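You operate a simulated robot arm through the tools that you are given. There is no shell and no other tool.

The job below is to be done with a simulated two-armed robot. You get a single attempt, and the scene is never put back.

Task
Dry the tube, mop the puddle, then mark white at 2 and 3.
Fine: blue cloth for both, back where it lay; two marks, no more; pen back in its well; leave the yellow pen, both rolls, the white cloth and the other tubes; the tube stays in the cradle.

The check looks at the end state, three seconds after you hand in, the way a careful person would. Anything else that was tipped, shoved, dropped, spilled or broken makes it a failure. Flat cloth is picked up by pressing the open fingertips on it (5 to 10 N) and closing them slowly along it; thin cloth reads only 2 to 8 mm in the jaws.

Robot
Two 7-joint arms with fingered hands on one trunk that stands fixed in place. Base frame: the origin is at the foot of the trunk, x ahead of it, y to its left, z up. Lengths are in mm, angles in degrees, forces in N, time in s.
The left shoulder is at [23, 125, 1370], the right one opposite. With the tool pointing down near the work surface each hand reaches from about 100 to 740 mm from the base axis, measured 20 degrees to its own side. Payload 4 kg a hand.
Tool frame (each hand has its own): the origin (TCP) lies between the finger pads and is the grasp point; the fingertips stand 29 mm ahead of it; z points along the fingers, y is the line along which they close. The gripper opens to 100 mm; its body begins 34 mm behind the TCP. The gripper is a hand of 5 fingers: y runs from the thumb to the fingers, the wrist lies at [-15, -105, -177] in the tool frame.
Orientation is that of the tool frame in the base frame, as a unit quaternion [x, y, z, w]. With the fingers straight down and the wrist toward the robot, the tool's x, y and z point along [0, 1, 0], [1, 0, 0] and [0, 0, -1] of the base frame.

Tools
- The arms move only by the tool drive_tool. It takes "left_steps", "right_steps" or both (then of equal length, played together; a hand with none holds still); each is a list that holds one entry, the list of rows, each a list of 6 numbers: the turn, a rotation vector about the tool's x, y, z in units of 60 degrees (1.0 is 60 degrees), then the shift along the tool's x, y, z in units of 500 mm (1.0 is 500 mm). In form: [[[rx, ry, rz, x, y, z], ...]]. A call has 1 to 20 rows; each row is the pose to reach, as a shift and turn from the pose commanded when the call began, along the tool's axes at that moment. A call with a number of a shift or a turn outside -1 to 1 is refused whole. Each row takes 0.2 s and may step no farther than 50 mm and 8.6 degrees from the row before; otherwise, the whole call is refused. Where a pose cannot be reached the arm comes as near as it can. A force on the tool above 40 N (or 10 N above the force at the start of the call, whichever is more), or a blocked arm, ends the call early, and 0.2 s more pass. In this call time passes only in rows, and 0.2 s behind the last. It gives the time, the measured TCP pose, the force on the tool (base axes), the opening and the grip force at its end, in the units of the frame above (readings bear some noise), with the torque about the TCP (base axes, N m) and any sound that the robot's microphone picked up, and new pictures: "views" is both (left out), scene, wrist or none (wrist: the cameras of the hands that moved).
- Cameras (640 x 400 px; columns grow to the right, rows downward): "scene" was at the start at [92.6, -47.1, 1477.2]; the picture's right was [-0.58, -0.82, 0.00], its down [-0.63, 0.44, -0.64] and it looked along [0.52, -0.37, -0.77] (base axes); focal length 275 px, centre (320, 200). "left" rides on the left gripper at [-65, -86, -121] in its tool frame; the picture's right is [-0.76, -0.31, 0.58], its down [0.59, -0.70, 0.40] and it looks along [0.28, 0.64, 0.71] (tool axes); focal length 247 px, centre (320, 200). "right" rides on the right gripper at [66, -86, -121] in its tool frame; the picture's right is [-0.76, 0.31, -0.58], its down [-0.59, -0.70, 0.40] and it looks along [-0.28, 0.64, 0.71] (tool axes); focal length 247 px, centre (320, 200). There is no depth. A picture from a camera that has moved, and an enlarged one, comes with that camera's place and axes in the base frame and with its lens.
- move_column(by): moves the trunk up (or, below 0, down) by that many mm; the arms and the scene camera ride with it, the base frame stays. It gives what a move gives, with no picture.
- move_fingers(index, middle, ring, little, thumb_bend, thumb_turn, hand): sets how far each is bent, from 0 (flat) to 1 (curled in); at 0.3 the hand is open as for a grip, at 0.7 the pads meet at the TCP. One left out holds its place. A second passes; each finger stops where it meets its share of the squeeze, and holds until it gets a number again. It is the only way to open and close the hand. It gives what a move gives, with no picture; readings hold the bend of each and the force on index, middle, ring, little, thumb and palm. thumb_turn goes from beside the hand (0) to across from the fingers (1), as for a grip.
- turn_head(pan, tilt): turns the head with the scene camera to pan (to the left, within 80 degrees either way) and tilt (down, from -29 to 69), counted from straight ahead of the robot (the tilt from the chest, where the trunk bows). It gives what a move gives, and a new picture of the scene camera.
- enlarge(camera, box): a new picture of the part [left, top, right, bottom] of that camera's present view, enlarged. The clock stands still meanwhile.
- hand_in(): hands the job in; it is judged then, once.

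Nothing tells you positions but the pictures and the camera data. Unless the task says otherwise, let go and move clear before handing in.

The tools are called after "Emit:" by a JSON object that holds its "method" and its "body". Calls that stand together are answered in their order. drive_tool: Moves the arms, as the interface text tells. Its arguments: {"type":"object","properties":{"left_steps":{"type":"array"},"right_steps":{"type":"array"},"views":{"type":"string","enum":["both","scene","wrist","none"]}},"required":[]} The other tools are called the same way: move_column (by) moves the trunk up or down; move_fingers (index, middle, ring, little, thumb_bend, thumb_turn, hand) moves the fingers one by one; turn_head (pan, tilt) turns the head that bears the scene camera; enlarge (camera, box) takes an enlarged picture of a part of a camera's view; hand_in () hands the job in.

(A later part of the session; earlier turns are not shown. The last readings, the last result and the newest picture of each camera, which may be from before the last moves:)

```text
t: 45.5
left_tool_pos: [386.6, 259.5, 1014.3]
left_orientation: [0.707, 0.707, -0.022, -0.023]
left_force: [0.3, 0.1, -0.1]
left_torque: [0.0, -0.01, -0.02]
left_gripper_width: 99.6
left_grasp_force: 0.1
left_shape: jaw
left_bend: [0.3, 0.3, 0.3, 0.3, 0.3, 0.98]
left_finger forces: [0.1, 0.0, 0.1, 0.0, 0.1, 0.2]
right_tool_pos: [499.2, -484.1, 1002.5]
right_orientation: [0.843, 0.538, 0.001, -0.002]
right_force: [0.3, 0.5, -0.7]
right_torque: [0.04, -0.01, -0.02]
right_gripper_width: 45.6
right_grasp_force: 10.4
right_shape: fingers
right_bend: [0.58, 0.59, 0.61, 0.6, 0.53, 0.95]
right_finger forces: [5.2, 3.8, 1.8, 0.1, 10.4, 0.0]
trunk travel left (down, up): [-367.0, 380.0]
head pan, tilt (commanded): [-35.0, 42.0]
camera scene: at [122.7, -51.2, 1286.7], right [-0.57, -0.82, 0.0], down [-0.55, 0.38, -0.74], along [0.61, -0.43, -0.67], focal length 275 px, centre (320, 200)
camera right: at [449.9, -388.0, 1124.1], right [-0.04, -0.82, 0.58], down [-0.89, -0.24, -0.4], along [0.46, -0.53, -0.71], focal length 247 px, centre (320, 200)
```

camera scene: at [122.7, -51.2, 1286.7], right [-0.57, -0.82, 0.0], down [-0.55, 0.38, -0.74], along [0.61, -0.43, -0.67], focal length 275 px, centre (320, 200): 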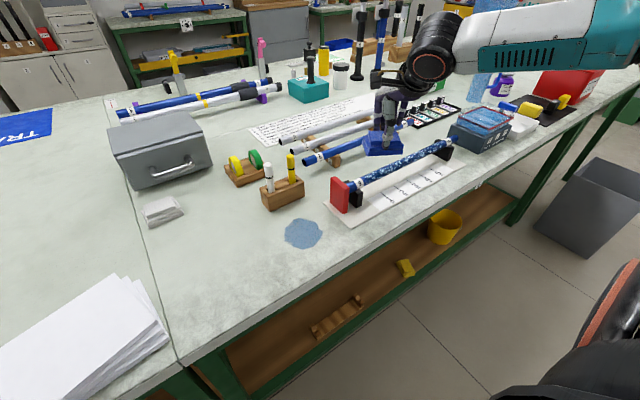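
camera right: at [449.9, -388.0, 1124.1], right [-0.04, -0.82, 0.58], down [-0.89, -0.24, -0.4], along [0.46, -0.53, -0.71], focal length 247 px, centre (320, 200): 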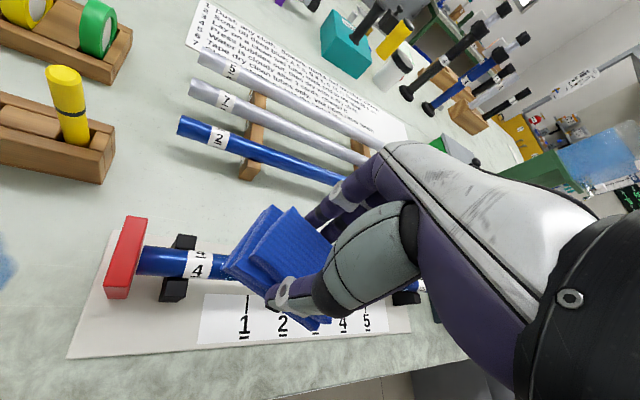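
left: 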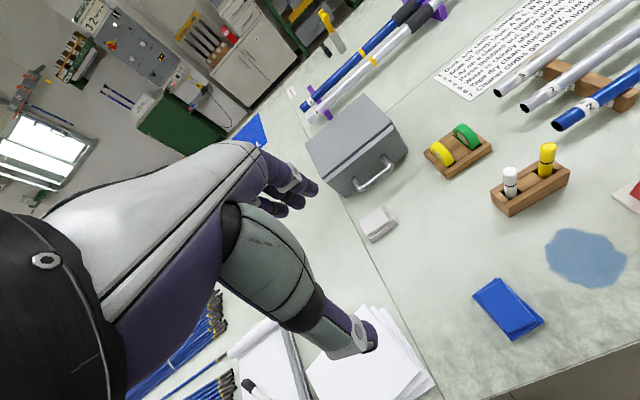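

The cloth is over the tube's wet stretch, and the ruler and tube show well in the wrist view. I'll zoom in to fix the tube's position before coming down.

Emit:
{"method": "enlarge", "body": {"camera": "right", "box": [90, 190, 420, 360]}}

Emit:
{"method": "enlarge", "body": {"camera": "scene", "box": [310, 90, 490, 230]}}

```text
1.94 times, centred on (255, 275) of right
camera zoom: at [449.9, -388.0, 1124.1], right [-0.04, -0.82, 0.58], down [-0.89, -0.24, -0.4], along [0.46, -0.53, -0.71], focal length 479 px, centre (446, 54)
```

zoom: 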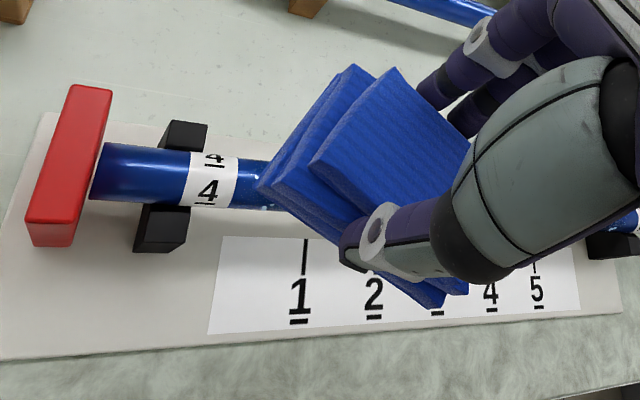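

```text
2.86 times, centred on (400, 160) of scene
camera zoom: at [122.7, -51.2, 1286.7], right [-0.57, -0.82, 0.0], down [-0.55, 0.38, -0.74], along [0.61, -0.43, -0.67], focal length 786 px, centre (91, 314)
```

zoom: 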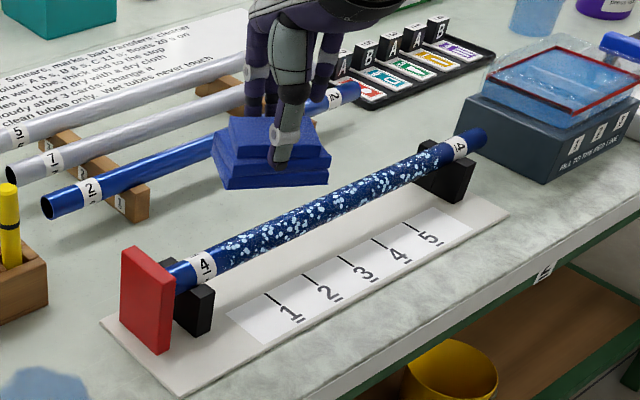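

The tube axis is near x≈506, z≈856–860. Sliding toward -y could pull the tube off its stop, so I'll start at the far end and wipe back toward the red stop. First I'll move high over the far end of the wet part.

Emit:
{"method": "drive_tool", "body": {"right_steps": [[[0, 0, 0, -0.067, 0.034, 0], [0, 0, 0, -0.135, 0.067, 0], [0, 0, 0, -0.202, 0.1, 0], [0, 0, 0, -0.27, 0.134, 0], [0, 0, 0, -0.338, 0.168, 0], [0, 0, 0, -0.405, 0.201, 0]]], "views": "both"}}

```text
t: 46.9
left_tool_pos: [387.3, 259.0, 1014.5]
left_orientation: [0.707, 0.706, -0.022, -0.022]
left_force: [0.3, -1.1, 0.0]
left_torque: [-0.03, -0.01, 0.0]
left_gripper_width: 99.9
left_grasp_force: 0.0
left_shape: jaw
left_bend: [0.3, 0.3, 0.3, 0.3, 0.3, 0.98]
left_finger forces: [0.0, 0.0, 0.1, 0.0, 0.0, 0.0]
right_tool_pos: [502.2, -707.3, 1001.5]
right_orientation: [0.844, 0.537, 0.0, 0.0]
right_force: [-0.2, -0.3, -0.7]
right_torque: [0.0, 0.01, -0.02]
right_gripper_width: 45.5
right_grasp_force: 9.7
right_shape: fingers
right_bend: [0.58, 0.59, 0.61, 0.6, 0.53, 0.95]
right_finger forces: [5.1, 3.7, 1.6, 0.0, 10.2, 0.1]
trunk travel left (down, up): [-367.0, 380.0]
head pan, tilt (commanded): [-35.0, 42.0]
camera scene: at [123.0, -51.2, 1286.7], right [-0.57, -0.82, 0.0], down [-0.55, 0.38, -0.74], along [0.61, -0.43, -0.67], focal length 275 px, centre (320, 200)
camera right: at [452.6, -612.2, 1123.1], right [-0.04, -0.82, 0.58], down [-0.89, -0.24, -0.4], along [0.46, -0.53, -0.71], focal length 247 px, centre (320, 200)
```

scene: 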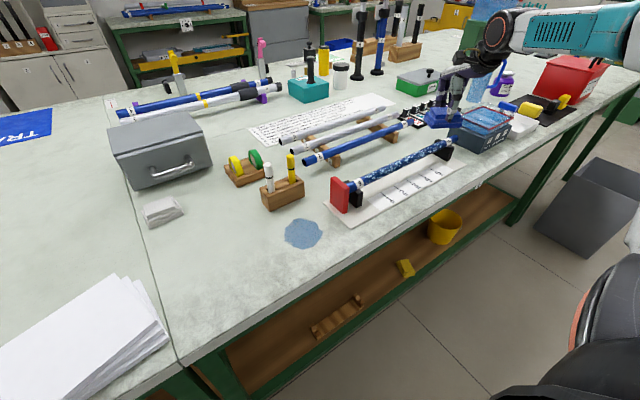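
right: 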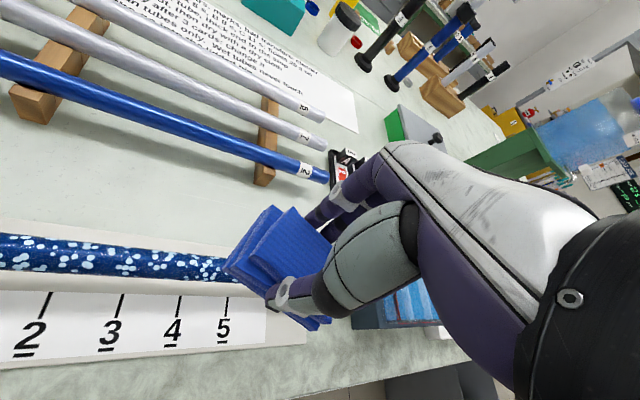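

Emit:
{"method": "enlarge", "body": {"camera": "right", "box": [0, 180, 400, 400]}}

Emit:
{"method": "enlarge", "body": {"camera": "scene", "box": [380, 60, 540, 180]}}

```text
1.60 times, centred on (200, 290) of right
camera zoom: at [452.6, -612.2, 1123.1], right [-0.04, -0.82, 0.58], down [-0.89, -0.24, -0.4], along [0.46, -0.53, -0.71], focal length 395 px, centre (512, 56)
```

zoom: 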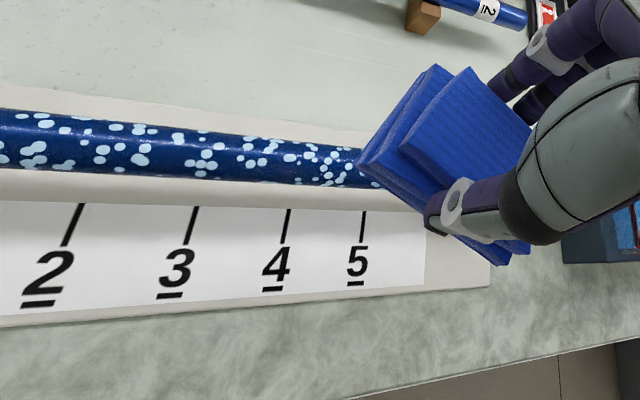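

```text
3.33 times, centred on (460, 120) of scene
camera zoom: at [123.0, -51.2, 1286.7], right [-0.57, -0.82, 0.0], down [-0.55, 0.38, -0.74], along [0.61, -0.43, -0.67], focal length 917 px, centre (-147, 467)
```

zoom: 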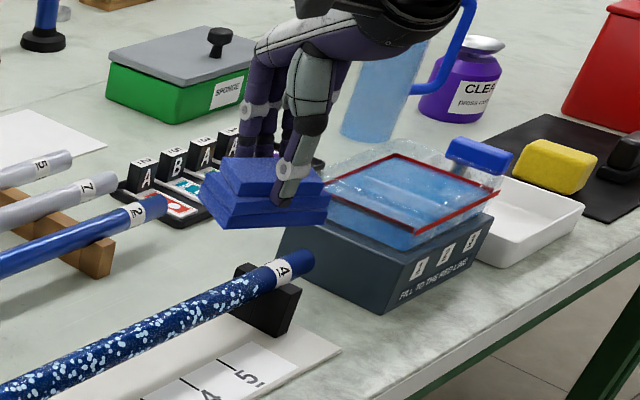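

The wrist view puts the tube axis at x≈508. I'll shift 5 mm out and descend toward the tube.

Emit:
{"method": "drive_tool", "body": {"right_steps": [[[0, 0, 0, -0.001, 0.0116, 0.06], [0, 0, 0, -0.001, 0.0116, 0.11], [0, 0, 0, -0.001, 0.0116, 0.15], [0, 0, 0, -0.001, 0.0116, 0.173]]], "views": "both"}}

```text
t: 47.9
left_tool_pos: [386.0, 260.5, 1014.5]
left_orientation: [0.707, 0.706, -0.022, -0.022]
left_force: [0.6, 0.3, -0.3]
left_torque: [0.0, -0.01, 0.01]
left_gripper_width: 99.7
left_grasp_force: 0.1
left_shape: jaw
left_bend: [0.3, 0.3, 0.3, 0.3, 0.3, 0.98]
left_finger forces: [0.0, 0.1, 0.0, 0.0, 0.2, 0.1]
right_tool_pos: [509.3, -709.7, 918.1]
right_orientation: [0.843, 0.537, 0.0, 0.002]
right_force: [-1.2, -1.5, 10.8]
right_torque: [-0.01, 0.05, -0.01]
right_gripper_width: 45.5
right_grasp_force: 13.7
right_shape: fingers
right_bend: [0.58, 0.59, 0.62, 0.6, 0.53, 0.95]
right_finger forces: [7.4, 4.7, 2.7, 0.1, 13.0, 0.0]
trunk travel left (down, up): [-367.0, 380.0]
head pan, tilt (commanded): [-35.0, 42.0]
camera scene: at [121.6, -49.7, 1287.2], right [-0.57, -0.82, 0.0], down [-0.55, 0.38, -0.74], along [0.61, -0.43, -0.67], focal length 275 px, centre (320, 200)
camera right: at [459.2, -613.9, 1039.8], right [-0.04, -0.81, 0.58], down [-0.88, -0.24, -0.4], along [0.47, -0.53, -0.71], focal length 247 px, centre (320, 200)
```

scene: 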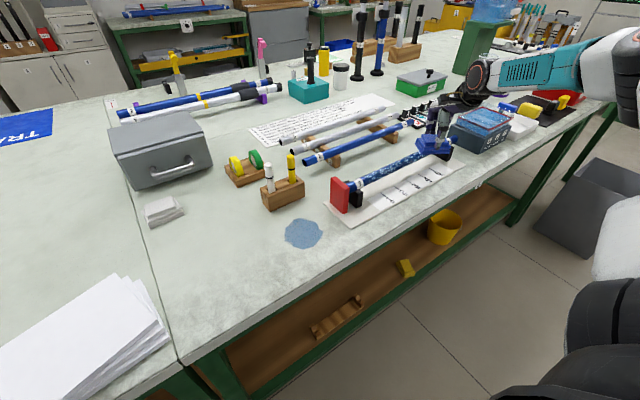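
right: 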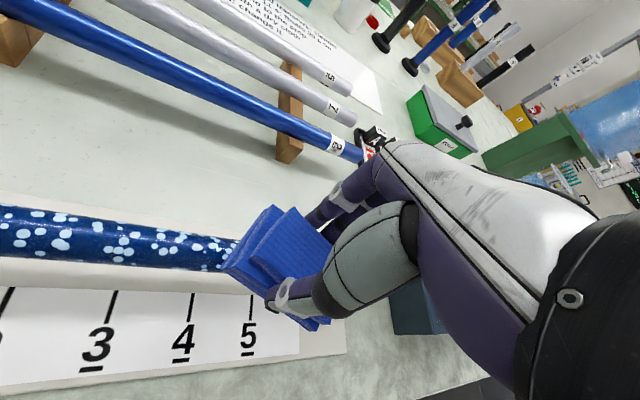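

Contact already, with about 11 N at z≈918, so the cloth stands further below the tips than I judged. I'll look closely at the contact.

Emit:
{"method": "enlarge", "body": {"camera": "scene", "box": [380, 90, 510, 190]}}

Emit:
{"method": "enlarge", "body": {"camera": "right", "box": [100, 170, 380, 370]}}

```text
4.00 times, centred on (445, 140) of scene
camera zoom: at [121.6, -49.7, 1287.2], right [-0.57, -0.82, 0.0], down [-0.55, 0.38, -0.74], along [0.61, -0.43, -0.67], focal length 1101 px, centre (-180, 440)
```

zoom: 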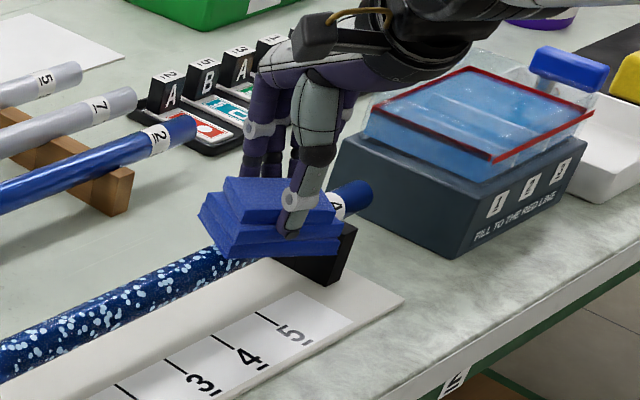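

```text
2.00 times, centred on (240, 270) of right
camera zoom: at [459.2, -613.9, 1039.8], right [-0.04, -0.81, 0.58], down [-0.88, -0.24, -0.4], along [0.47, -0.53, -0.71], focal length 494 px, centre (480, 60)
```

zoom: 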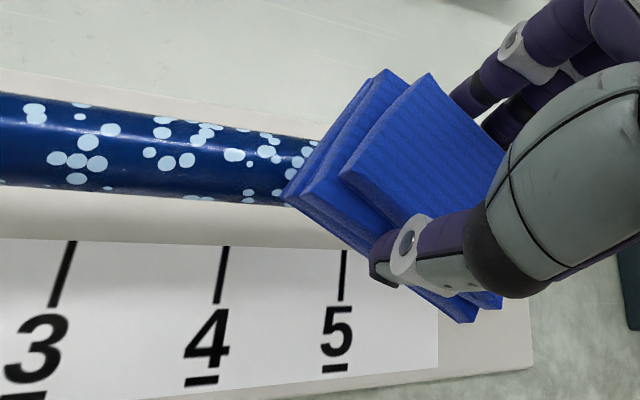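

The cloth rests on the tube near its far cradle. Now I'll wipe slowly toward the stop along the whole wet length.

Emit:
{"method": "drive_tool", "body": {"right_steps": [[[0, 0, 0, 0.034, -0.0158, 0], [0, 0, 0, 0.068, -0.0316, 0], [0, 0, 0, 0.102, -0.0474, 0], [0, 0, 0, 0.136, -0.0632, 0], [0, 0, 0, 0.17, -0.079, 0], [0, 0, 0, 0.204, -0.0948, 0]]], "views": "both"}}

```text
t: 49.3
left_tool_pos: [386.2, 262.2, 1015.0]
left_orientation: [0.708, 0.706, -0.022, -0.021]
left_force: [-0.1, 0.9, -0.2]
left_torque: [0.01, -0.01, 0.02]
left_gripper_width: 100.0
left_grasp_force: 0.0
left_shape: jaw
left_bend: [0.3, 0.3, 0.3, 0.3, 0.3, 0.98]
left_finger forces: [0.0, 0.0, 0.1, 0.0, 0.1, 0.1]
right_tool_pos: [509.0, -596.8, 917.7]
right_orientation: [0.843, 0.537, 0.001, -0.001]
right_force: [-1.3, -5.4, 21.1]
right_torque: [-0.25, 0.05, -0.01]
right_gripper_width: 46.1
right_grasp_force: 17.5
right_shape: fingers
right_bend: [0.58, 0.59, 0.62, 0.6, 0.53, 0.96]
right_finger forces: [8.7, 6.6, 5.1, 0.1, 14.0, 0.0]
trunk travel left (down, up): [-367.0, 380.0]
head pan, tilt (commanded): [-35.0, 42.0]
camera scene: at [120.7, -49.5, 1287.1], right [-0.57, -0.82, 0.0], down [-0.55, 0.38, -0.74], along [0.61, -0.43, -0.67], focal length 275 px, centre (320, 200)
camera right: at [458.7, -500.9, 1039.9], right [-0.04, -0.82, 0.58], down [-0.89, -0.24, -0.4], along [0.46, -0.53, -0.71], focal length 247 px, centre (320, 200)
```

scene: 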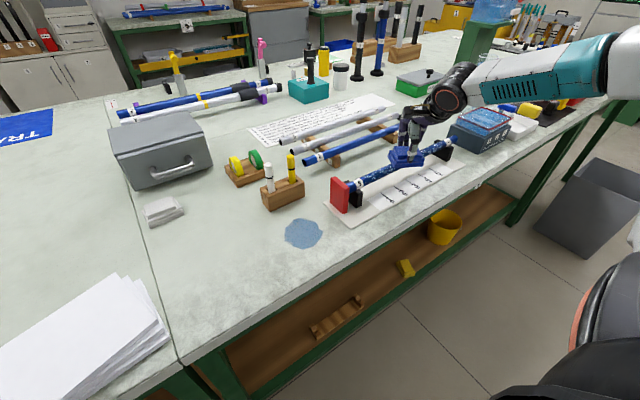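
right: 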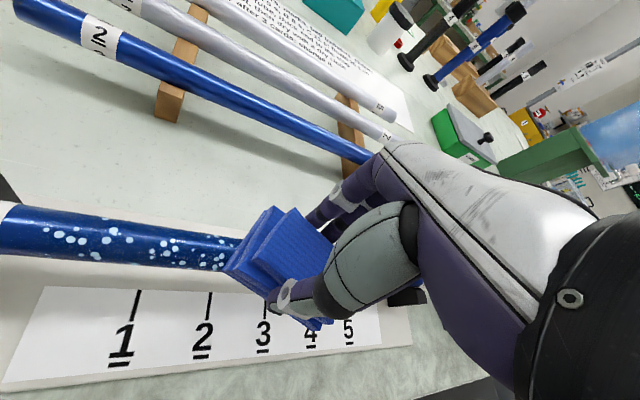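

Force rose to 21 N. I'll check the wiped section before going on.

Emit:
{"method": "enlarge", "body": {"camera": "scene", "box": [330, 110, 470, 220]}}

```text
3.64 times, centred on (400, 165) of scene
camera zoom: at [120.7, -49.5, 1287.1], right [-0.57, -0.82, 0.0], down [-0.55, 0.38, -0.74], along [0.61, -0.43, -0.67], focal length 1001 px, centre (29, 327)
```

zoom: 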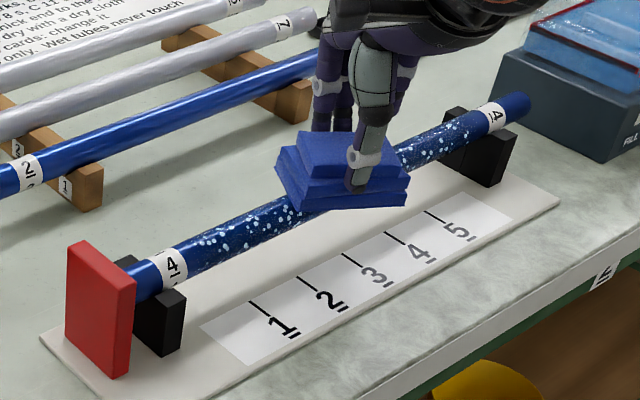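

Emit:
{"method": "enlarge", "body": {"camera": "scene", "box": [430, 130, 480, 170]}}

Emit:
{"method": "enlarge", "body": {"camera": "scene", "box": [355, 150, 415, 200]}}

```text
10.00 times, centred on (455, 150) of scene
camera zoom: at [120.7, -49.5, 1287.1], right [-0.57, -0.82, 0.0], down [-0.55, 0.38, -0.74], along [0.61, -0.43, -0.67], focal length 2752 px, centre (-1030, 700)
```

zoom: 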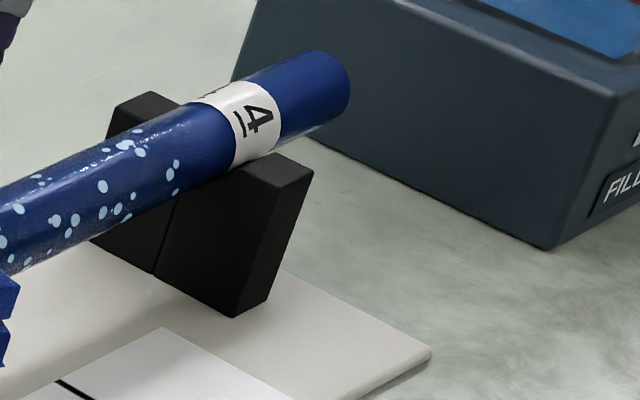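

```text
8.00 times, centred on (385, 175) of scene
camera zoom: at [120.7, -49.5, 1287.1], right [-0.57, -0.82, 0.0], down [-0.55, 0.38, -0.74], along [0.61, -0.43, -0.67], focal length 2201 px, centre (-200, 400)
```

zoom: 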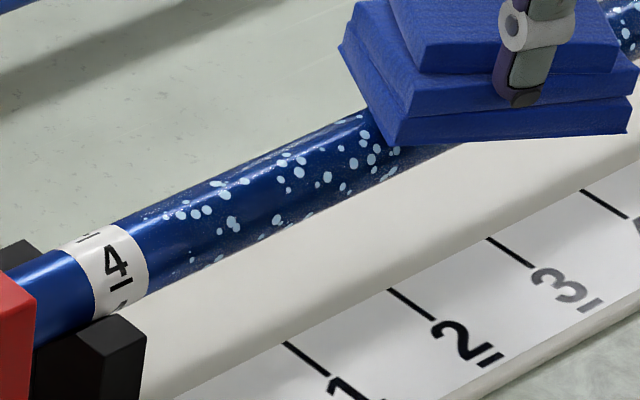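

The drops have thinned along the whole tube, so the wiping works. I'll continue toward the stop with slightly less pressure.

Emit:
{"method": "drive_tool", "body": {"right_steps": [[[0, 0, 0, 0.034, -0.0158, -0.003], [0, 0, 0, 0.068, -0.0316, -0.003], [0, 0, 0, 0.102, -0.0474, -0.003], [0, 0, 0, 0.136, -0.0632, -0.003], [0, 0, 0, 0.17, -0.079, -0.003], [0, 0, 0, 0.2, -0.093, -0.003]]], "views": "both"}}

Emit:
{"method": "enlarge", "body": {"camera": "scene", "box": [330, 110, 470, 220]}}

```text
t: 50.7
left_tool_pos: [385.8, 261.9, 1014.8]
left_orientation: [0.708, 0.706, -0.023, -0.021]
left_force: [-0.1, 0.8, 0.7]
left_torque: [0.01, -0.02, 0.01]
left_gripper_width: 99.9
left_grasp_force: 0.0
left_shape: jaw
left_bend: [0.3, 0.3, 0.3, 0.3, 0.3, 0.98]
left_finger forces: [0.0, 0.0, 0.0, 0.1, 0.0, 0.0]
right_tool_pos: [509.0, -484.3, 919.2]
right_orientation: [0.843, 0.538, 0.001, 0.0]
right_force: [-0.3, -5.0, 22.1]
right_torque: [-0.19, 0.01, 0.02]
right_gripper_width: 46.2
right_grasp_force: 17.1
right_shape: fingers
right_bend: [0.58, 0.59, 0.62, 0.6, 0.53, 0.96]
right_finger forces: [8.4, 6.6, 5.5, 0.1, 14.2, 0.0]
trunk travel left (down, up): [-367.0, 380.0]
head pan, tilt (commanded): [-35.0, 42.0]
camera scene: at [120.6, -49.7, 1287.1], right [-0.57, -0.82, 0.0], down [-0.55, 0.38, -0.74], along [0.61, -0.43, -0.67], focal length 275 px, centre (320, 200)
camera right: at [458.0, -388.9, 1040.3], right [-0.04, -0.82, 0.58], down [-0.89, -0.24, -0.4], along [0.46, -0.53, -0.71], focal length 247 px, centre (320, 200)
```

scene: 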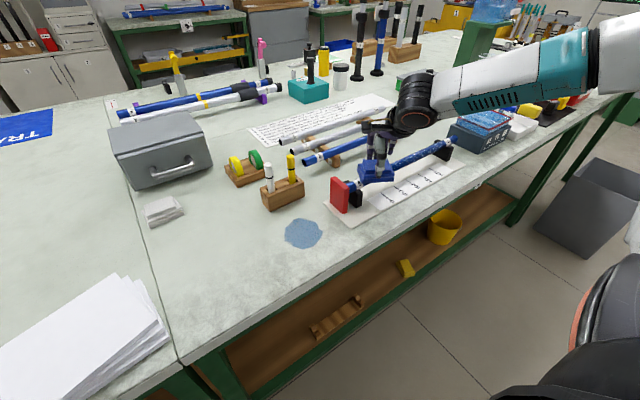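
right: 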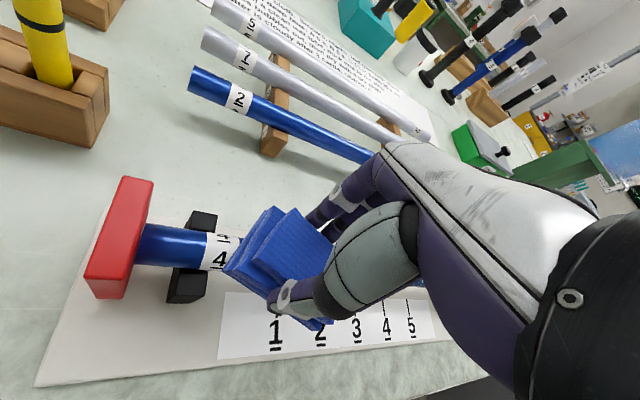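

```text
3.64 times, centred on (400, 165) of scene
camera zoom: at [120.6, -49.7, 1287.1], right [-0.57, -0.82, 0.0], down [-0.55, 0.38, -0.74], along [0.61, -0.43, -0.67], focal length 1001 px, centre (29, 327)
```

zoom: 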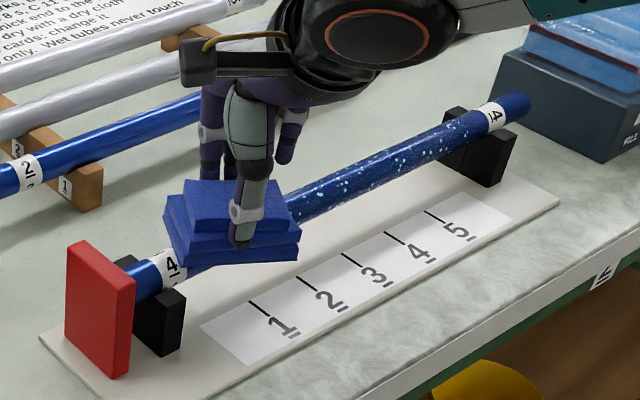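

The drops are thinning everywhere, mostly gone in the middle with some left at the far end. I'll lift, return to the far end and make a second pass.

Emit:
{"method": "drive_tool", "body": {"right_steps": [[[0, 0, 0, 0, 0, -0.06], [0, 0, 0, -0.07, 0.0325, -0.06], [0, 0, 0, -0.14, 0.065, -0.06], [0, 0, 0, -0.21, 0.0975, -0.06], [0, 0, 0, -0.28, 0.13, -0.06], [0, 0, 0, -0.35, 0.1625, -0.06], [0, 0, 0, -0.417, 0.1935, -0.06], [0, 0, 0, -0.417, 0.1935, -0.03], [0, 0, 0, -0.417, 0.1935, -0.01], [0, 0, 0, -0.417, 0.1935, 0.0]]], "views": "both"}}

Emit:
{"method": "enlarge", "body": {"camera": "scene", "box": [330, 110, 470, 220]}}

```text
t: 52.9
left_tool_pos: [386.0, 261.9, 1014.1]
left_orientation: [0.707, 0.706, -0.022, -0.021]
left_force: [0.7, -0.5, 0.3]
left_torque: [0.03, 0.01, 0.01]
left_gripper_width: 100.0
left_grasp_force: 0.1
left_shape: jaw
left_bend: [0.3, 0.3, 0.3, 0.3, 0.3, 0.98]
left_finger forces: [0.1, 0.0, 0.0, 0.0, 0.0, 0.1]
right_tool_pos: [508.6, -717.5, 917.4]
right_orientation: [0.843, 0.538, 0.001, 0.002]
right_force: [-1.2, -1.0, 7.0]
right_torque: [-0.03, 0.08, 0.0]
right_gripper_width: 46.2
right_grasp_force: 13.4
right_shape: fingers
right_bend: [0.58, 0.59, 0.62, 0.6, 0.53, 0.95]
right_finger forces: [6.1, 4.4, 2.6, 0.0, 12.5, 0.0]
trunk travel left (down, up): [-367.0, 380.0]
head pan, tilt (commanded): [-35.0, 42.0]
camera scene: at [121.8, -50.4, 1287.0], right [-0.57, -0.82, 0.0], down [-0.55, 0.38, -0.74], along [0.61, -0.43, -0.67], focal length 275 px, centre (320, 200)
camera right: at [459.1, -621.3, 1040.2], right [-0.04, -0.82, 0.58], down [-0.88, -0.24, -0.4], along [0.46, -0.53, -0.71], focal length 247 px, centre (320, 200)
```

scene: 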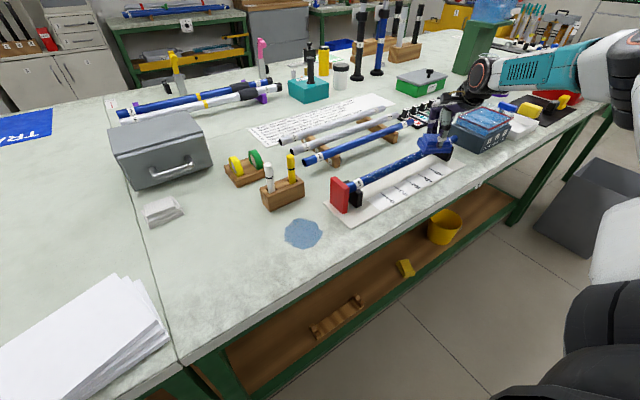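
right: 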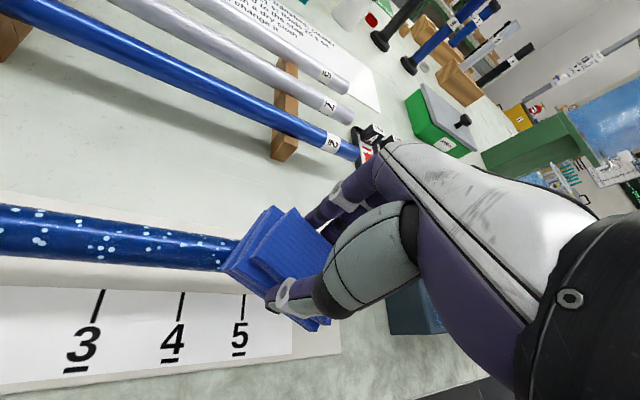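

```text
3.64 times, centred on (400, 165) of scene
camera zoom: at [121.8, -50.4, 1287.0], right [-0.57, -0.82, 0.0], down [-0.55, 0.38, -0.74], along [0.61, -0.43, -0.67], focal length 1001 px, centre (29, 327)
```

zoom: 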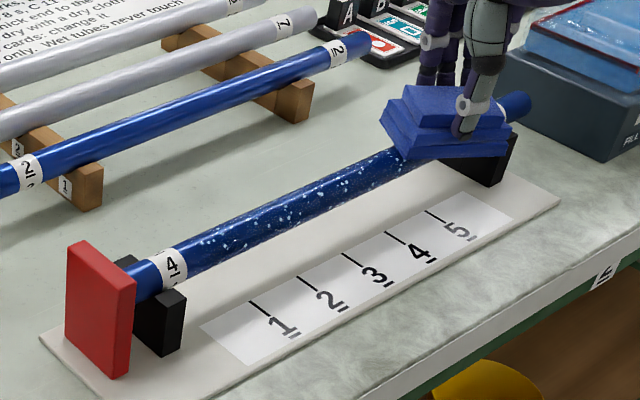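

Drops are much fewer and smaller. Second pass toward the stop now.

Emit:
{"method": "drive_tool", "body": {"right_steps": [[[0, 0, 0, 0.034, -0.0158, 0.001], [0, 0, 0, 0.068, -0.0316, 0.001], [0, 0, 0, 0.102, -0.0474, 0.001], [0, 0, 0, 0.136, -0.0632, 0.001], [0, 0, 0, 0.17, -0.079, 0.001], [0, 0, 0, 0.204, -0.0948, 0.001], [0, 0, 0, 0.238, -0.1106, 0], [0, 0, 0, 0.272, -0.1264, 0], [0, 0, 0, 0.306, -0.1422, 0], [0, 0, 0, 0.34, -0.158, 0], [0, 0, 0, 0.374, -0.1738, 0], [0, 0, 0, 0.408, -0.1896, 0], [0, 0, 0, 0.42, -0.195, 0]]], "views": "scene"}}

Emit:
{"method": "enlarge", "body": {"camera": "scene", "box": [330, 110, 470, 220]}}

```text
t: 55.7
left_tool_pos: [385.2, 261.0, 1013.3]
left_orientation: [0.707, 0.707, -0.023, -0.022]
left_force: [0.2, -0.4, 0.3]
left_torque: [0.0, -0.03, -0.01]
left_gripper_width: 99.7
left_grasp_force: 0.1
left_shape: jaw
left_bend: [0.3, 0.3, 0.3, 0.3, 0.3, 0.98]
left_finger forces: [0.0, 0.0, 0.0, 0.0, 0.1, 0.1]
right_tool_pos: [506.6, -484.6, 918.1]
right_orientation: [0.843, 0.538, 0.001, -0.001]
right_force: [-1.3, -5.6, 20.7]
right_torque: [-0.3, -0.02, 0.0]
right_gripper_width: 46.4
right_grasp_force: 17.9
right_shape: fingers
right_bend: [0.58, 0.59, 0.62, 0.6, 0.53, 0.96]
right_finger forces: [9.0, 6.9, 5.6, 0.0, 13.9, 0.1]
trunk travel left (down, up): [-367.0, 380.0]
head pan, tilt (commanded): [-35.0, 42.0]
camera scene: at [120.8, -50.0, 1287.0], right [-0.57, -0.82, 0.0], down [-0.55, 0.38, -0.74], along [0.61, -0.43, -0.67], focal length 275 px, centre (320, 200)
```

scene: 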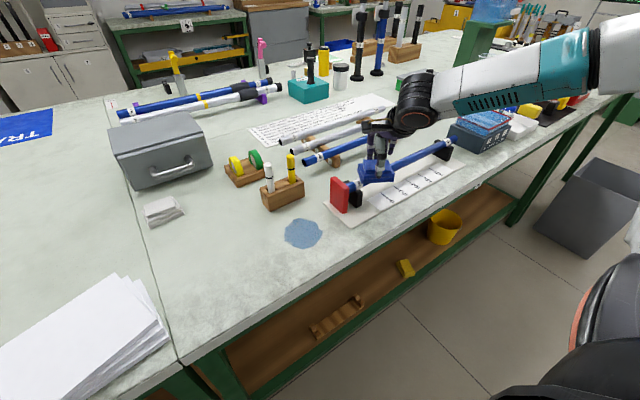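

```text
3.64 times, centred on (400, 165) of scene
camera zoom: at [120.8, -50.0, 1287.0], right [-0.57, -0.82, 0.0], down [-0.55, 0.38, -0.74], along [0.61, -0.43, -0.67], focal length 1001 px, centre (29, 327)
```

zoom: 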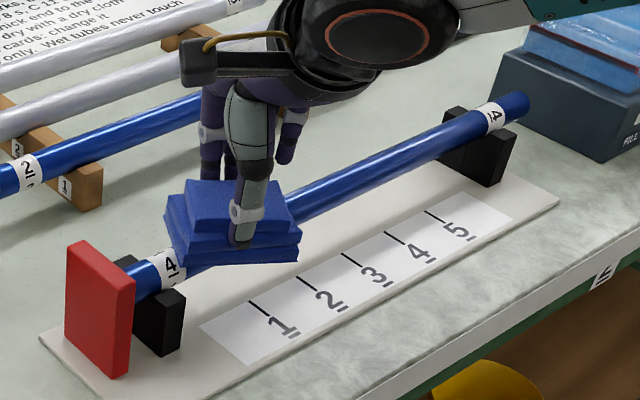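

The visible tube is now dry and shiny. I'll lift the cloth and check the stretch beneath it.

Emit:
{"method": "drive_tool", "body": {"right_steps": [[[0, 0, 0, 0, 0, -0.06], [0, 0, 0, 0, 0, -0.12], [0, 0, 0, 0.06, -0.03, -0.16], [0, 0, 0, 0.14, -0.07, -0.16], [0, 0, 0, 0.21, -0.105, -0.16]]], "views": "both"}}

Emit:
{"method": "enlarge", "body": {"camera": "scene", "box": [330, 130, 470, 220]}}

Emit:
{"method": "enlarge", "body": {"camera": "scene", "box": [345, 150, 415, 205]}}

Emit:
{"method": "enlarge", "body": {"camera": "scene", "box": [395, 130, 465, 185]}}

```text
t: 56.9
left_tool_pos: [387.9, 261.2, 1013.8]
left_orientation: [0.707, 0.707, -0.023, -0.022]
left_force: [-0.1, 0.0, -0.1]
left_torque: [0.01, 0.01, 0.01]
left_gripper_width: 99.7
left_grasp_force: 0.1
left_shape: jaw
left_bend: [0.3, 0.3, 0.3, 0.3, 0.3, 0.98]
left_finger forces: [0.0, 0.0, 0.0, 0.0, 0.0, 0.0]
right_tool_pos: [505.7, -367.8, 997.2]
right_orientation: [0.843, 0.538, 0.0, 0.0]
right_force: [-0.3, 0.1, -0.8]
right_torque: [-0.01, 0.02, -0.01]
right_gripper_width: 45.8
right_grasp_force: 10.8
right_shape: fingers
right_bend: [0.58, 0.59, 0.62, 0.6, 0.54, 0.96]
right_finger forces: [5.0, 3.5, 1.9, 0.0, 10.2, 0.0]
trunk travel left (down, up): [-367.0, 380.0]
head pan, tilt (commanded): [-35.0, 42.0]
camera scene: at [123.1, -49.9, 1286.8], right [-0.57, -0.82, 0.0], down [-0.55, 0.38, -0.74], along [0.61, -0.43, -0.67], focal length 275 px, centre (320, 200)
camera right: at [455.5, -271.4, 1119.9], right [-0.04, -0.82, 0.58], down [-0.89, -0.24, -0.4], along [0.46, -0.53, -0.71], focal length 247 px, centre (320, 200)
```

scene: 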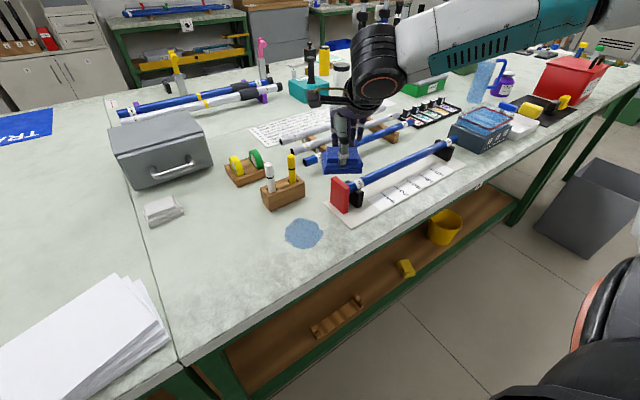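
right: 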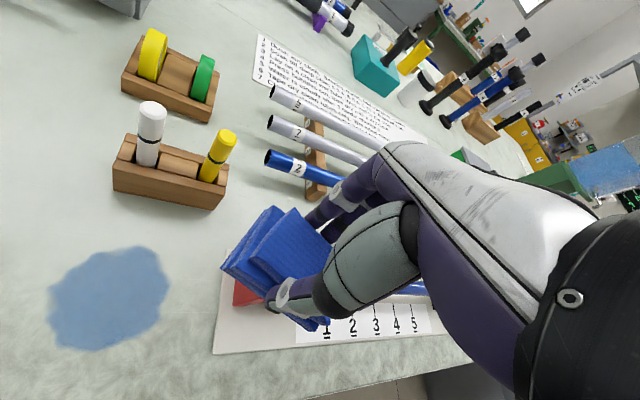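

```text
4.44 times, centred on (400, 175) of scene
camera zoom: at [123.1, -49.9, 1286.8], right [-0.57, -0.82, 0.0], down [-0.55, 0.38, -0.74], along [0.61, -0.43, -0.67], focal length 1223 px, centre (-36, 311)
```

zoom: 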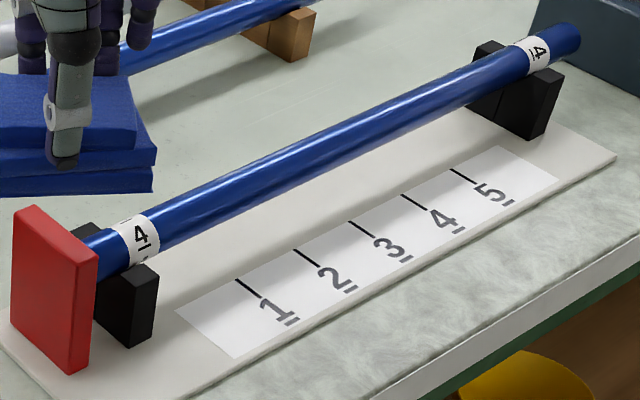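

```text
7.27 times, centred on (380, 178) of scene
camera zoom: at [123.1, -49.9, 1286.8], right [-0.57, -0.82, 0.0], down [-0.55, 0.38, -0.74], along [0.61, -0.43, -0.67], focal length 2001 px, centre (-116, 364)
```

zoom: 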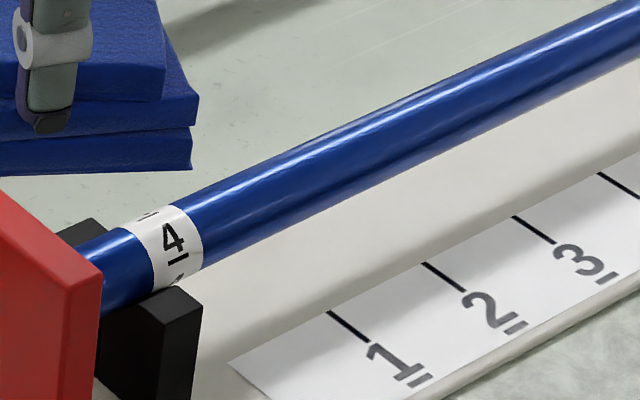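

```text
7.27 times, centred on (430, 158) of scene
camera zoom: at [123.1, -49.9, 1286.8], right [-0.57, -0.82, 0.0], down [-0.55, 0.38, -0.74], along [0.61, -0.43, -0.67], focal length 2001 px, centre (-480, 509)
```

zoom: 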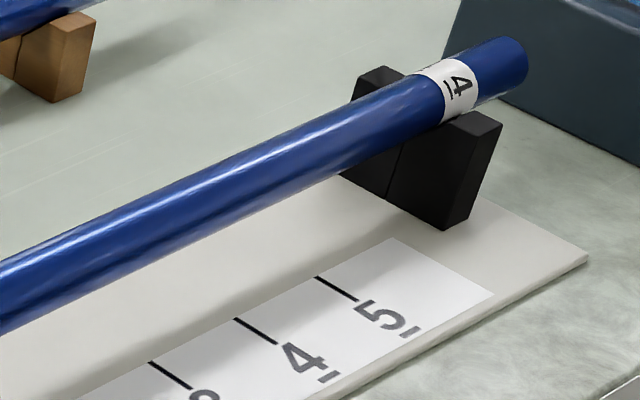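

The tube looks dry all along. Next is the puddle, centred near (486,-256) and about 90 mm across. I'll square the hand again, carry the cloth over its near edge and lower partway.

Emit:
{"method": "drive_tool", "body": {"right_steps": [[[0, 0, -0.104, 0.042, -0.042, 0], [0, 0, -0.208, 0.084, -0.084, 0], [0, 0, -0.312, 0.126, -0.126, 0], [0, 0, -0.415, 0.169, -0.169, 0], [0, 0, -0.415, 0.169, -0.169, 0.07], [0, 0, -0.415, 0.169, -0.169, 0.14], [0, 0, -0.415, 0.169, -0.169, 0.2]]], "views": "both"}}

```text
t: 58.5
left_tool_pos: [388.5, 260.0, 1014.2]
left_orientation: [0.708, 0.706, -0.022, -0.023]
left_force: [1.0, -0.3, -0.8]
left_torque: [0.0, 0.03, -0.04]
left_gripper_width: 99.9
left_grasp_force: 0.0
left_shape: jaw
left_bend: [0.3, 0.3, 0.3, 0.3, 0.3, 0.98]
left_finger forces: [0.0, 0.1, 0.0, 0.2, 0.0, 0.0]
right_tool_pos: [463.3, -257.8, 897.8]
right_orientation: [0.707, 0.707, 0.001, 0.0]
right_force: [0.1, 0.3, -0.4]
right_torque: [-0.04, 0.02, 0.02]
right_gripper_width: 45.4
right_grasp_force: 10.6
right_shape: fingers
right_bend: [0.58, 0.59, 0.62, 0.6, 0.54, 0.96]
right_finger forces: [4.9, 3.5, 1.8, 0.0, 10.0, 0.1]
trunk travel left (down, up): [-367.0, 380.0]
head pan, tilt (commanded): [-35.0, 42.0]
camera scene: at [123.5, -51.2, 1286.7], right [-0.58, -0.82, 0.0], down [-0.55, 0.39, -0.74], along [0.61, -0.43, -0.67], focal length 275 px, centre (320, 200)
camera right: at [378.9, -190.6, 1019.3], right [0.31, -0.76, 0.58], down [-0.7, -0.59, -0.4], along [0.64, -0.28, -0.71], focal length 247 px, centre (320, 200)
```

scene: 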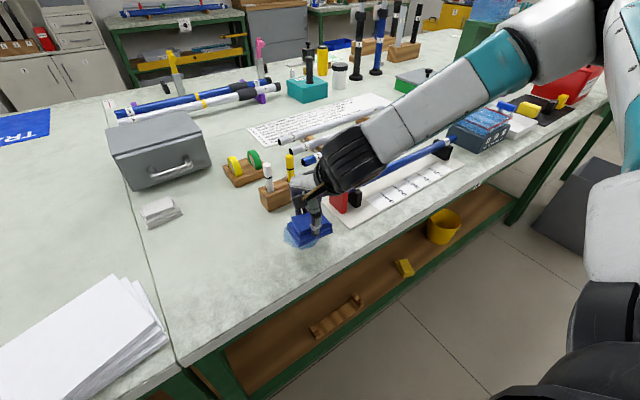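
right: 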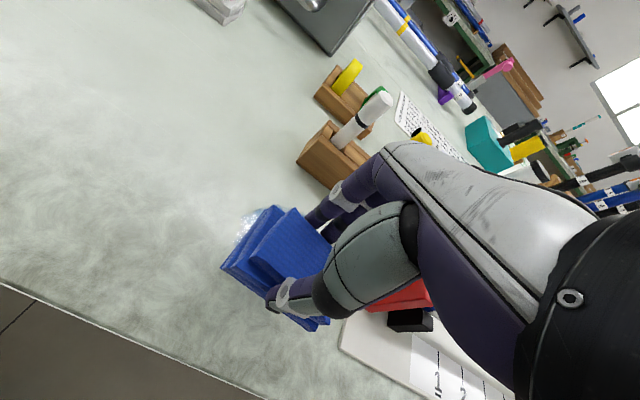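

Emit:
{"method": "drive_tool", "body": {"right_steps": [[[0, 0, 0, 0, 0, 0.03], [0, 0, 0, 0, 0, 0.06], [0, 0, 0, 0, 0, 0.075], [0, 0, 0, 0, 0, 0.085]]], "views": "none"}}

```text
t: 59.5
left_tool_pos: [386.9, 260.0, 1013.8]
left_orientation: [0.707, 0.707, -0.022, -0.021]
left_force: [0.5, 0.5, 0.1]
left_torque: [-0.01, 0.0, -0.05]
left_gripper_width: 99.8
left_grasp_force: 0.1
left_shape: jaw
left_bend: [0.3, 0.3, 0.3, 0.3, 0.3, 0.98]
left_finger forces: [0.1, 0.0, 0.0, 0.1, 0.1, 0.0]
right_tool_pos: [462.4, -256.9, 854.6]
right_orientation: [0.708, 0.707, 0.002, 0.0]
right_force: [-0.2, 0.1, -0.2]
right_torque: [-0.01, 0.01, 0.05]
right_gripper_width: 45.7
right_grasp_force: 10.2
right_shape: fingers
right_bend: [0.58, 0.59, 0.62, 0.6, 0.54, 0.95]
right_finger forces: [4.9, 3.5, 2.0, 0.0, 10.3, 0.1]
trunk travel left (down, up): [-367.0, 380.0]
head pan, tilt (commanded): [-35.0, 42.0]
```

Emit:
{"method": "drive_tool", "body": {"right_steps": [[[0, 0, 0, 0, 0, 0.004], [0, 0, 0, 0, 0, 0.008]]], "views": "none"}}

```text
t: 60.1
left_tool_pos: [386.7, 261.0, 1015.0]
left_orientation: [0.707, 0.707, -0.022, -0.021]
left_force: [-0.3, -0.1, -0.8]
left_torque: [-0.02, 0.0, 0.02]
left_gripper_width: 100.0
left_grasp_force: 0.1
left_shape: jaw
left_bend: [0.3, 0.3, 0.3, 0.3, 0.3, 0.98]
left_finger forces: [0.1, 0.0, 0.1, 0.1, 0.0, 0.0]
right_tool_pos: [464.4, -255.8, 852.4]
right_orientation: [0.707, 0.707, 0.002, 0.001]
right_force: [0.4, 0.0, 12.9]
right_torque: [0.03, 0.35, 0.02]
right_gripper_width: 45.8
right_grasp_force: 14.2
right_shape: fingers
right_bend: [0.58, 0.59, 0.62, 0.6, 0.54, 0.95]
right_finger forces: [5.4, 4.2, 3.4, 0.1, 15.8, 0.0]
trunk travel left (down, up): [-367.0, 380.0]
head pan, tilt (commanded): [-35.0, 42.0]
```

Contact on the bench at 13 N. I'll sweep the cloth through the puddle forward, back and forward again with small sideways offsets.

Emit:
{"method": "drive_tool", "body": {"right_steps": [[[0, 0, 0, 0, 0.03, 0], [0, 0, 0, 0, 0.06, 0], [0, 0, 0, 0, 0.09, 0], [0, 0, 0, 0, 0.11, 0], [0, 0, 0, 0.02, 0.11, 0], [0, 0, 0, 0.02, 0.08, 0], [0, 0, 0, 0.02, 0.05, 0], [0, 0, 0, 0.02, 0.02, 0], [0, 0, 0, 0.02, -0.01, 0], [0, 0, 0, 0.02, -0.03, 0], [0, 0, 0, 0, -0.03, 0], [0, 0, 0, -0.02, -0.03, 0], [0, 0, 0, -0.02, 0, 0], [0, 0, 0, -0.02, 0.03, 0], [0, 0, 0, -0.02, 0.06, 0], [0, 0, 0, -0.02, 0.09, 0], [0, 0, 0, -0.02, 0.11, 0]]], "views": "both"}}

Emit:
{"method": "enlarge", "body": {"camera": "scene", "box": [230, 150, 390, 280]}}

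```text
t: 63.7
left_tool_pos: [386.4, 259.7, 1014.3]
left_orientation: [0.707, 0.707, -0.023, -0.021]
left_force: [-0.6, 0.2, -0.2]
left_torque: [-0.01, 0.02, -0.02]
left_gripper_width: 99.6
left_grasp_force: 0.0
left_shape: jaw
left_bend: [0.3, 0.3, 0.3, 0.3, 0.3, 0.98]
left_finger forces: [0.0, 0.0, 0.1, 0.0, 0.1, 0.1]
right_tool_pos: [519.8, -266.5, 851.2]
right_orientation: [0.707, 0.707, 0.001, 0.001]
right_force: [-0.4, 0.6, 9.1]
right_torque: [0.01, 0.17, 0.02]
right_gripper_width: 46.8
right_grasp_force: 12.5
right_shape: fingers
right_bend: [0.59, 0.6, 0.62, 0.6, 0.53, 0.95]
right_finger forces: [6.2, 4.1, 2.0, 0.1, 13.4, 0.1]
trunk travel left (down, up): [-367.0, 380.0]
head pan, tilt (commanded): [-35.0, 42.0]
camera scene: at [121.7, -50.5, 1286.9], right [-0.57, -0.82, 0.0], down [-0.55, 0.38, -0.74], along [0.61, -0.43, -0.67], focal length 275 px, centre (320, 200)
camera right: at [433.6, -199.8, 973.9], right [0.31, -0.76, 0.58], down [-0.7, -0.59, -0.4], along [0.64, -0.28, -0.71], focal length 247 px, centre (320, 200)
```

scene: 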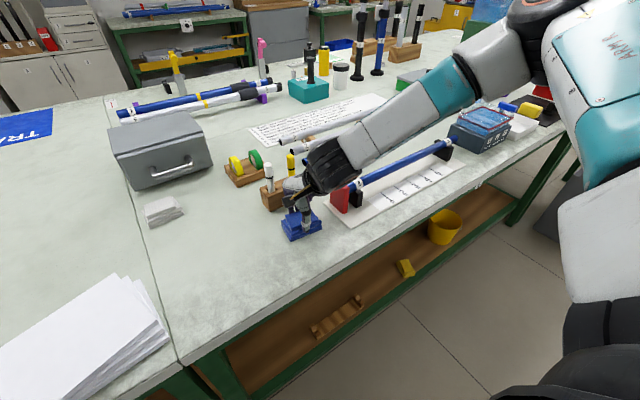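
right: 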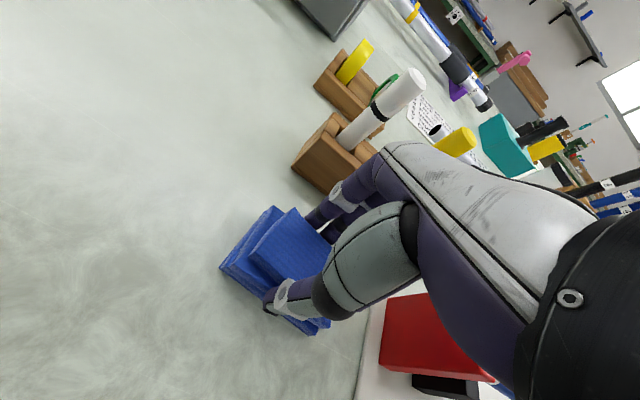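

```text
3.08 times, centred on (310, 215) of scene
camera zoom: at [121.7, -50.5, 1286.9], right [-0.57, -0.82, 0.0], down [-0.55, 0.38, -0.74], along [0.61, -0.43, -0.67], focal length 847 px, centre (351, 154)
```

zoom: 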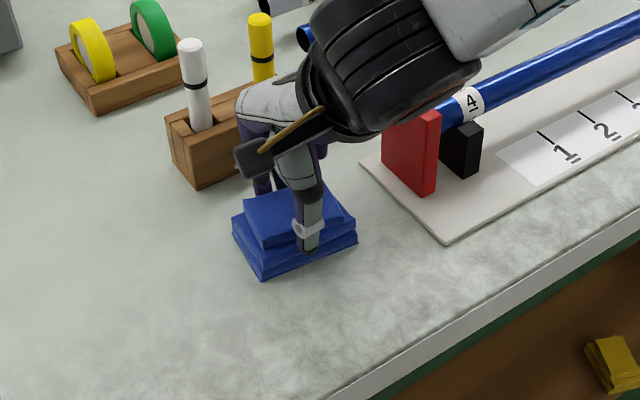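

The visible bench is dry. I'll lift the cloth and back away to check where it was.

Emit:
{"method": "drive_tool", "body": {"right_steps": [[[0, 0, 0, 0, -0.03, 0], [0, 0, 0, 0, -0.06, 0], [0, 0, 0, 0, -0.1, -0.04], [0, 0, 0, 0.08, -0.12, -0.1], [0, 0, 0, 0.16, -0.12, -0.16], [0, 0, 0, 0.24, -0.1, -0.2]]], "views": "both"}}

Emit:
{"method": "enlarge", "body": {"camera": "scene", "box": [230, 150, 390, 280]}}

```text
refused: row 4 steps farther than a row can; nothing moved
```

```text
3.08 times, centred on (310, 215) of scene
camera zoom: at [121.7, -50.5, 1286.9], right [-0.57, -0.82, 0.0], down [-0.55, 0.38, -0.74], along [0.61, -0.43, -0.67], focal length 847 px, centre (351, 154)
```

zoom: 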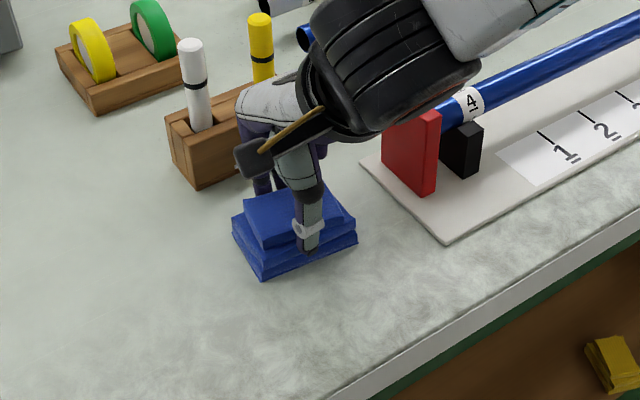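

One row was too long; I'll repeat with shorter steps.

Emit:
{"method": "drive_tool", "body": {"right_steps": [[[0, 0, 0, 0, -0.03, 0], [0, 0, 0, 0, -0.06, 0], [0, 0, 0, 0, -0.09, -0.04], [0, 0, 0, 0.05, -0.11, -0.1], [0, 0, 0, 0.12, -0.12, -0.15], [0, 0, 0, 0.19, -0.12, -0.2], [0, 0, 0, 0.26, -0.11, -0.2]]], "views": "both"}}

Emit:
{"method": "enlarge", "body": {"camera": "scene", "box": [230, 150, 390, 280]}}

```text
t: 65.3
left_tool_pos: [387.9, 261.0, 1013.8]
left_orientation: [0.706, 0.707, -0.023, -0.022]
left_force: [0.0, -0.7, 0.3]
left_torque: [-0.02, 0.01, 0.01]
left_gripper_width: 100.0
left_grasp_force: 0.1
left_shape: jaw
left_bend: [0.3, 0.3, 0.3, 0.3, 0.3, 0.98]
left_finger forces: [0.1, 0.0, 0.0, 0.1, 0.1, 0.0]
right_tool_pos: [463.7, -135.5, 951.8]
right_orientation: [0.707, 0.707, -0.001, 0.0]
right_force: [0.3, -0.2, -0.9]
right_torque: [-0.01, 0.02, 0.01]
right_gripper_width: 46.3
right_grasp_force: 9.7
right_shape: fingers
right_bend: [0.58, 0.59, 0.62, 0.6, 0.54, 0.95]
right_finger forces: [5.4, 3.6, 1.7, 0.0, 10.1, 0.0]
trunk travel left (down, up): [-367.0, 380.0]
head pan, tilt (commanded): [-35.0, 42.0]
camera scene: at [123.0, -50.0, 1286.7], right [-0.57, -0.82, 0.0], down [-0.55, 0.38, -0.74], along [0.61, -0.43, -0.67], focal length 275 px, centre (320, 200)
camera right: at [379.1, -69.2, 1073.9], right [0.31, -0.76, 0.58], down [-0.7, -0.59, -0.4], along [0.64, -0.28, -0.71], focal length 247 px, centre (320, 200)
```

scene: 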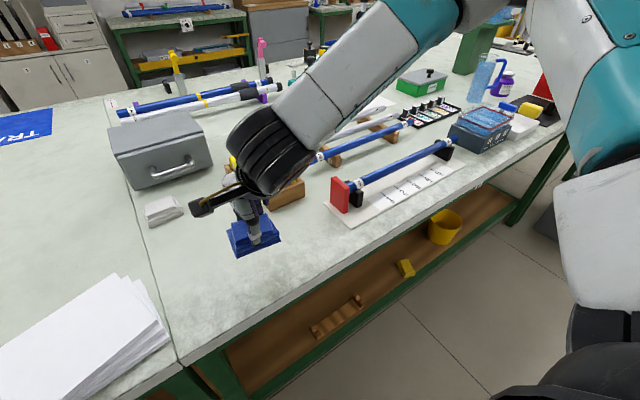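
right: 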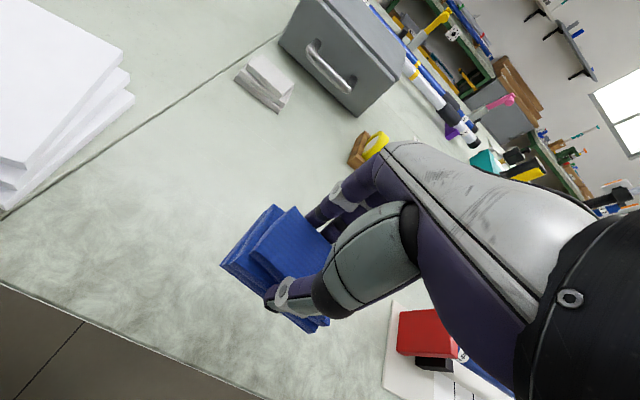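

```text
3.08 times, centred on (310, 215) of scene
camera zoom: at [123.0, -50.0, 1286.7], right [-0.57, -0.82, 0.0], down [-0.55, 0.38, -0.74], along [0.61, -0.43, -0.67], focal length 847 px, centre (351, 154)
```

zoom: 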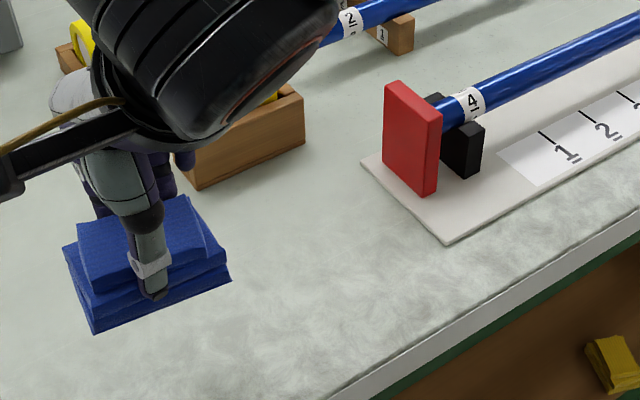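

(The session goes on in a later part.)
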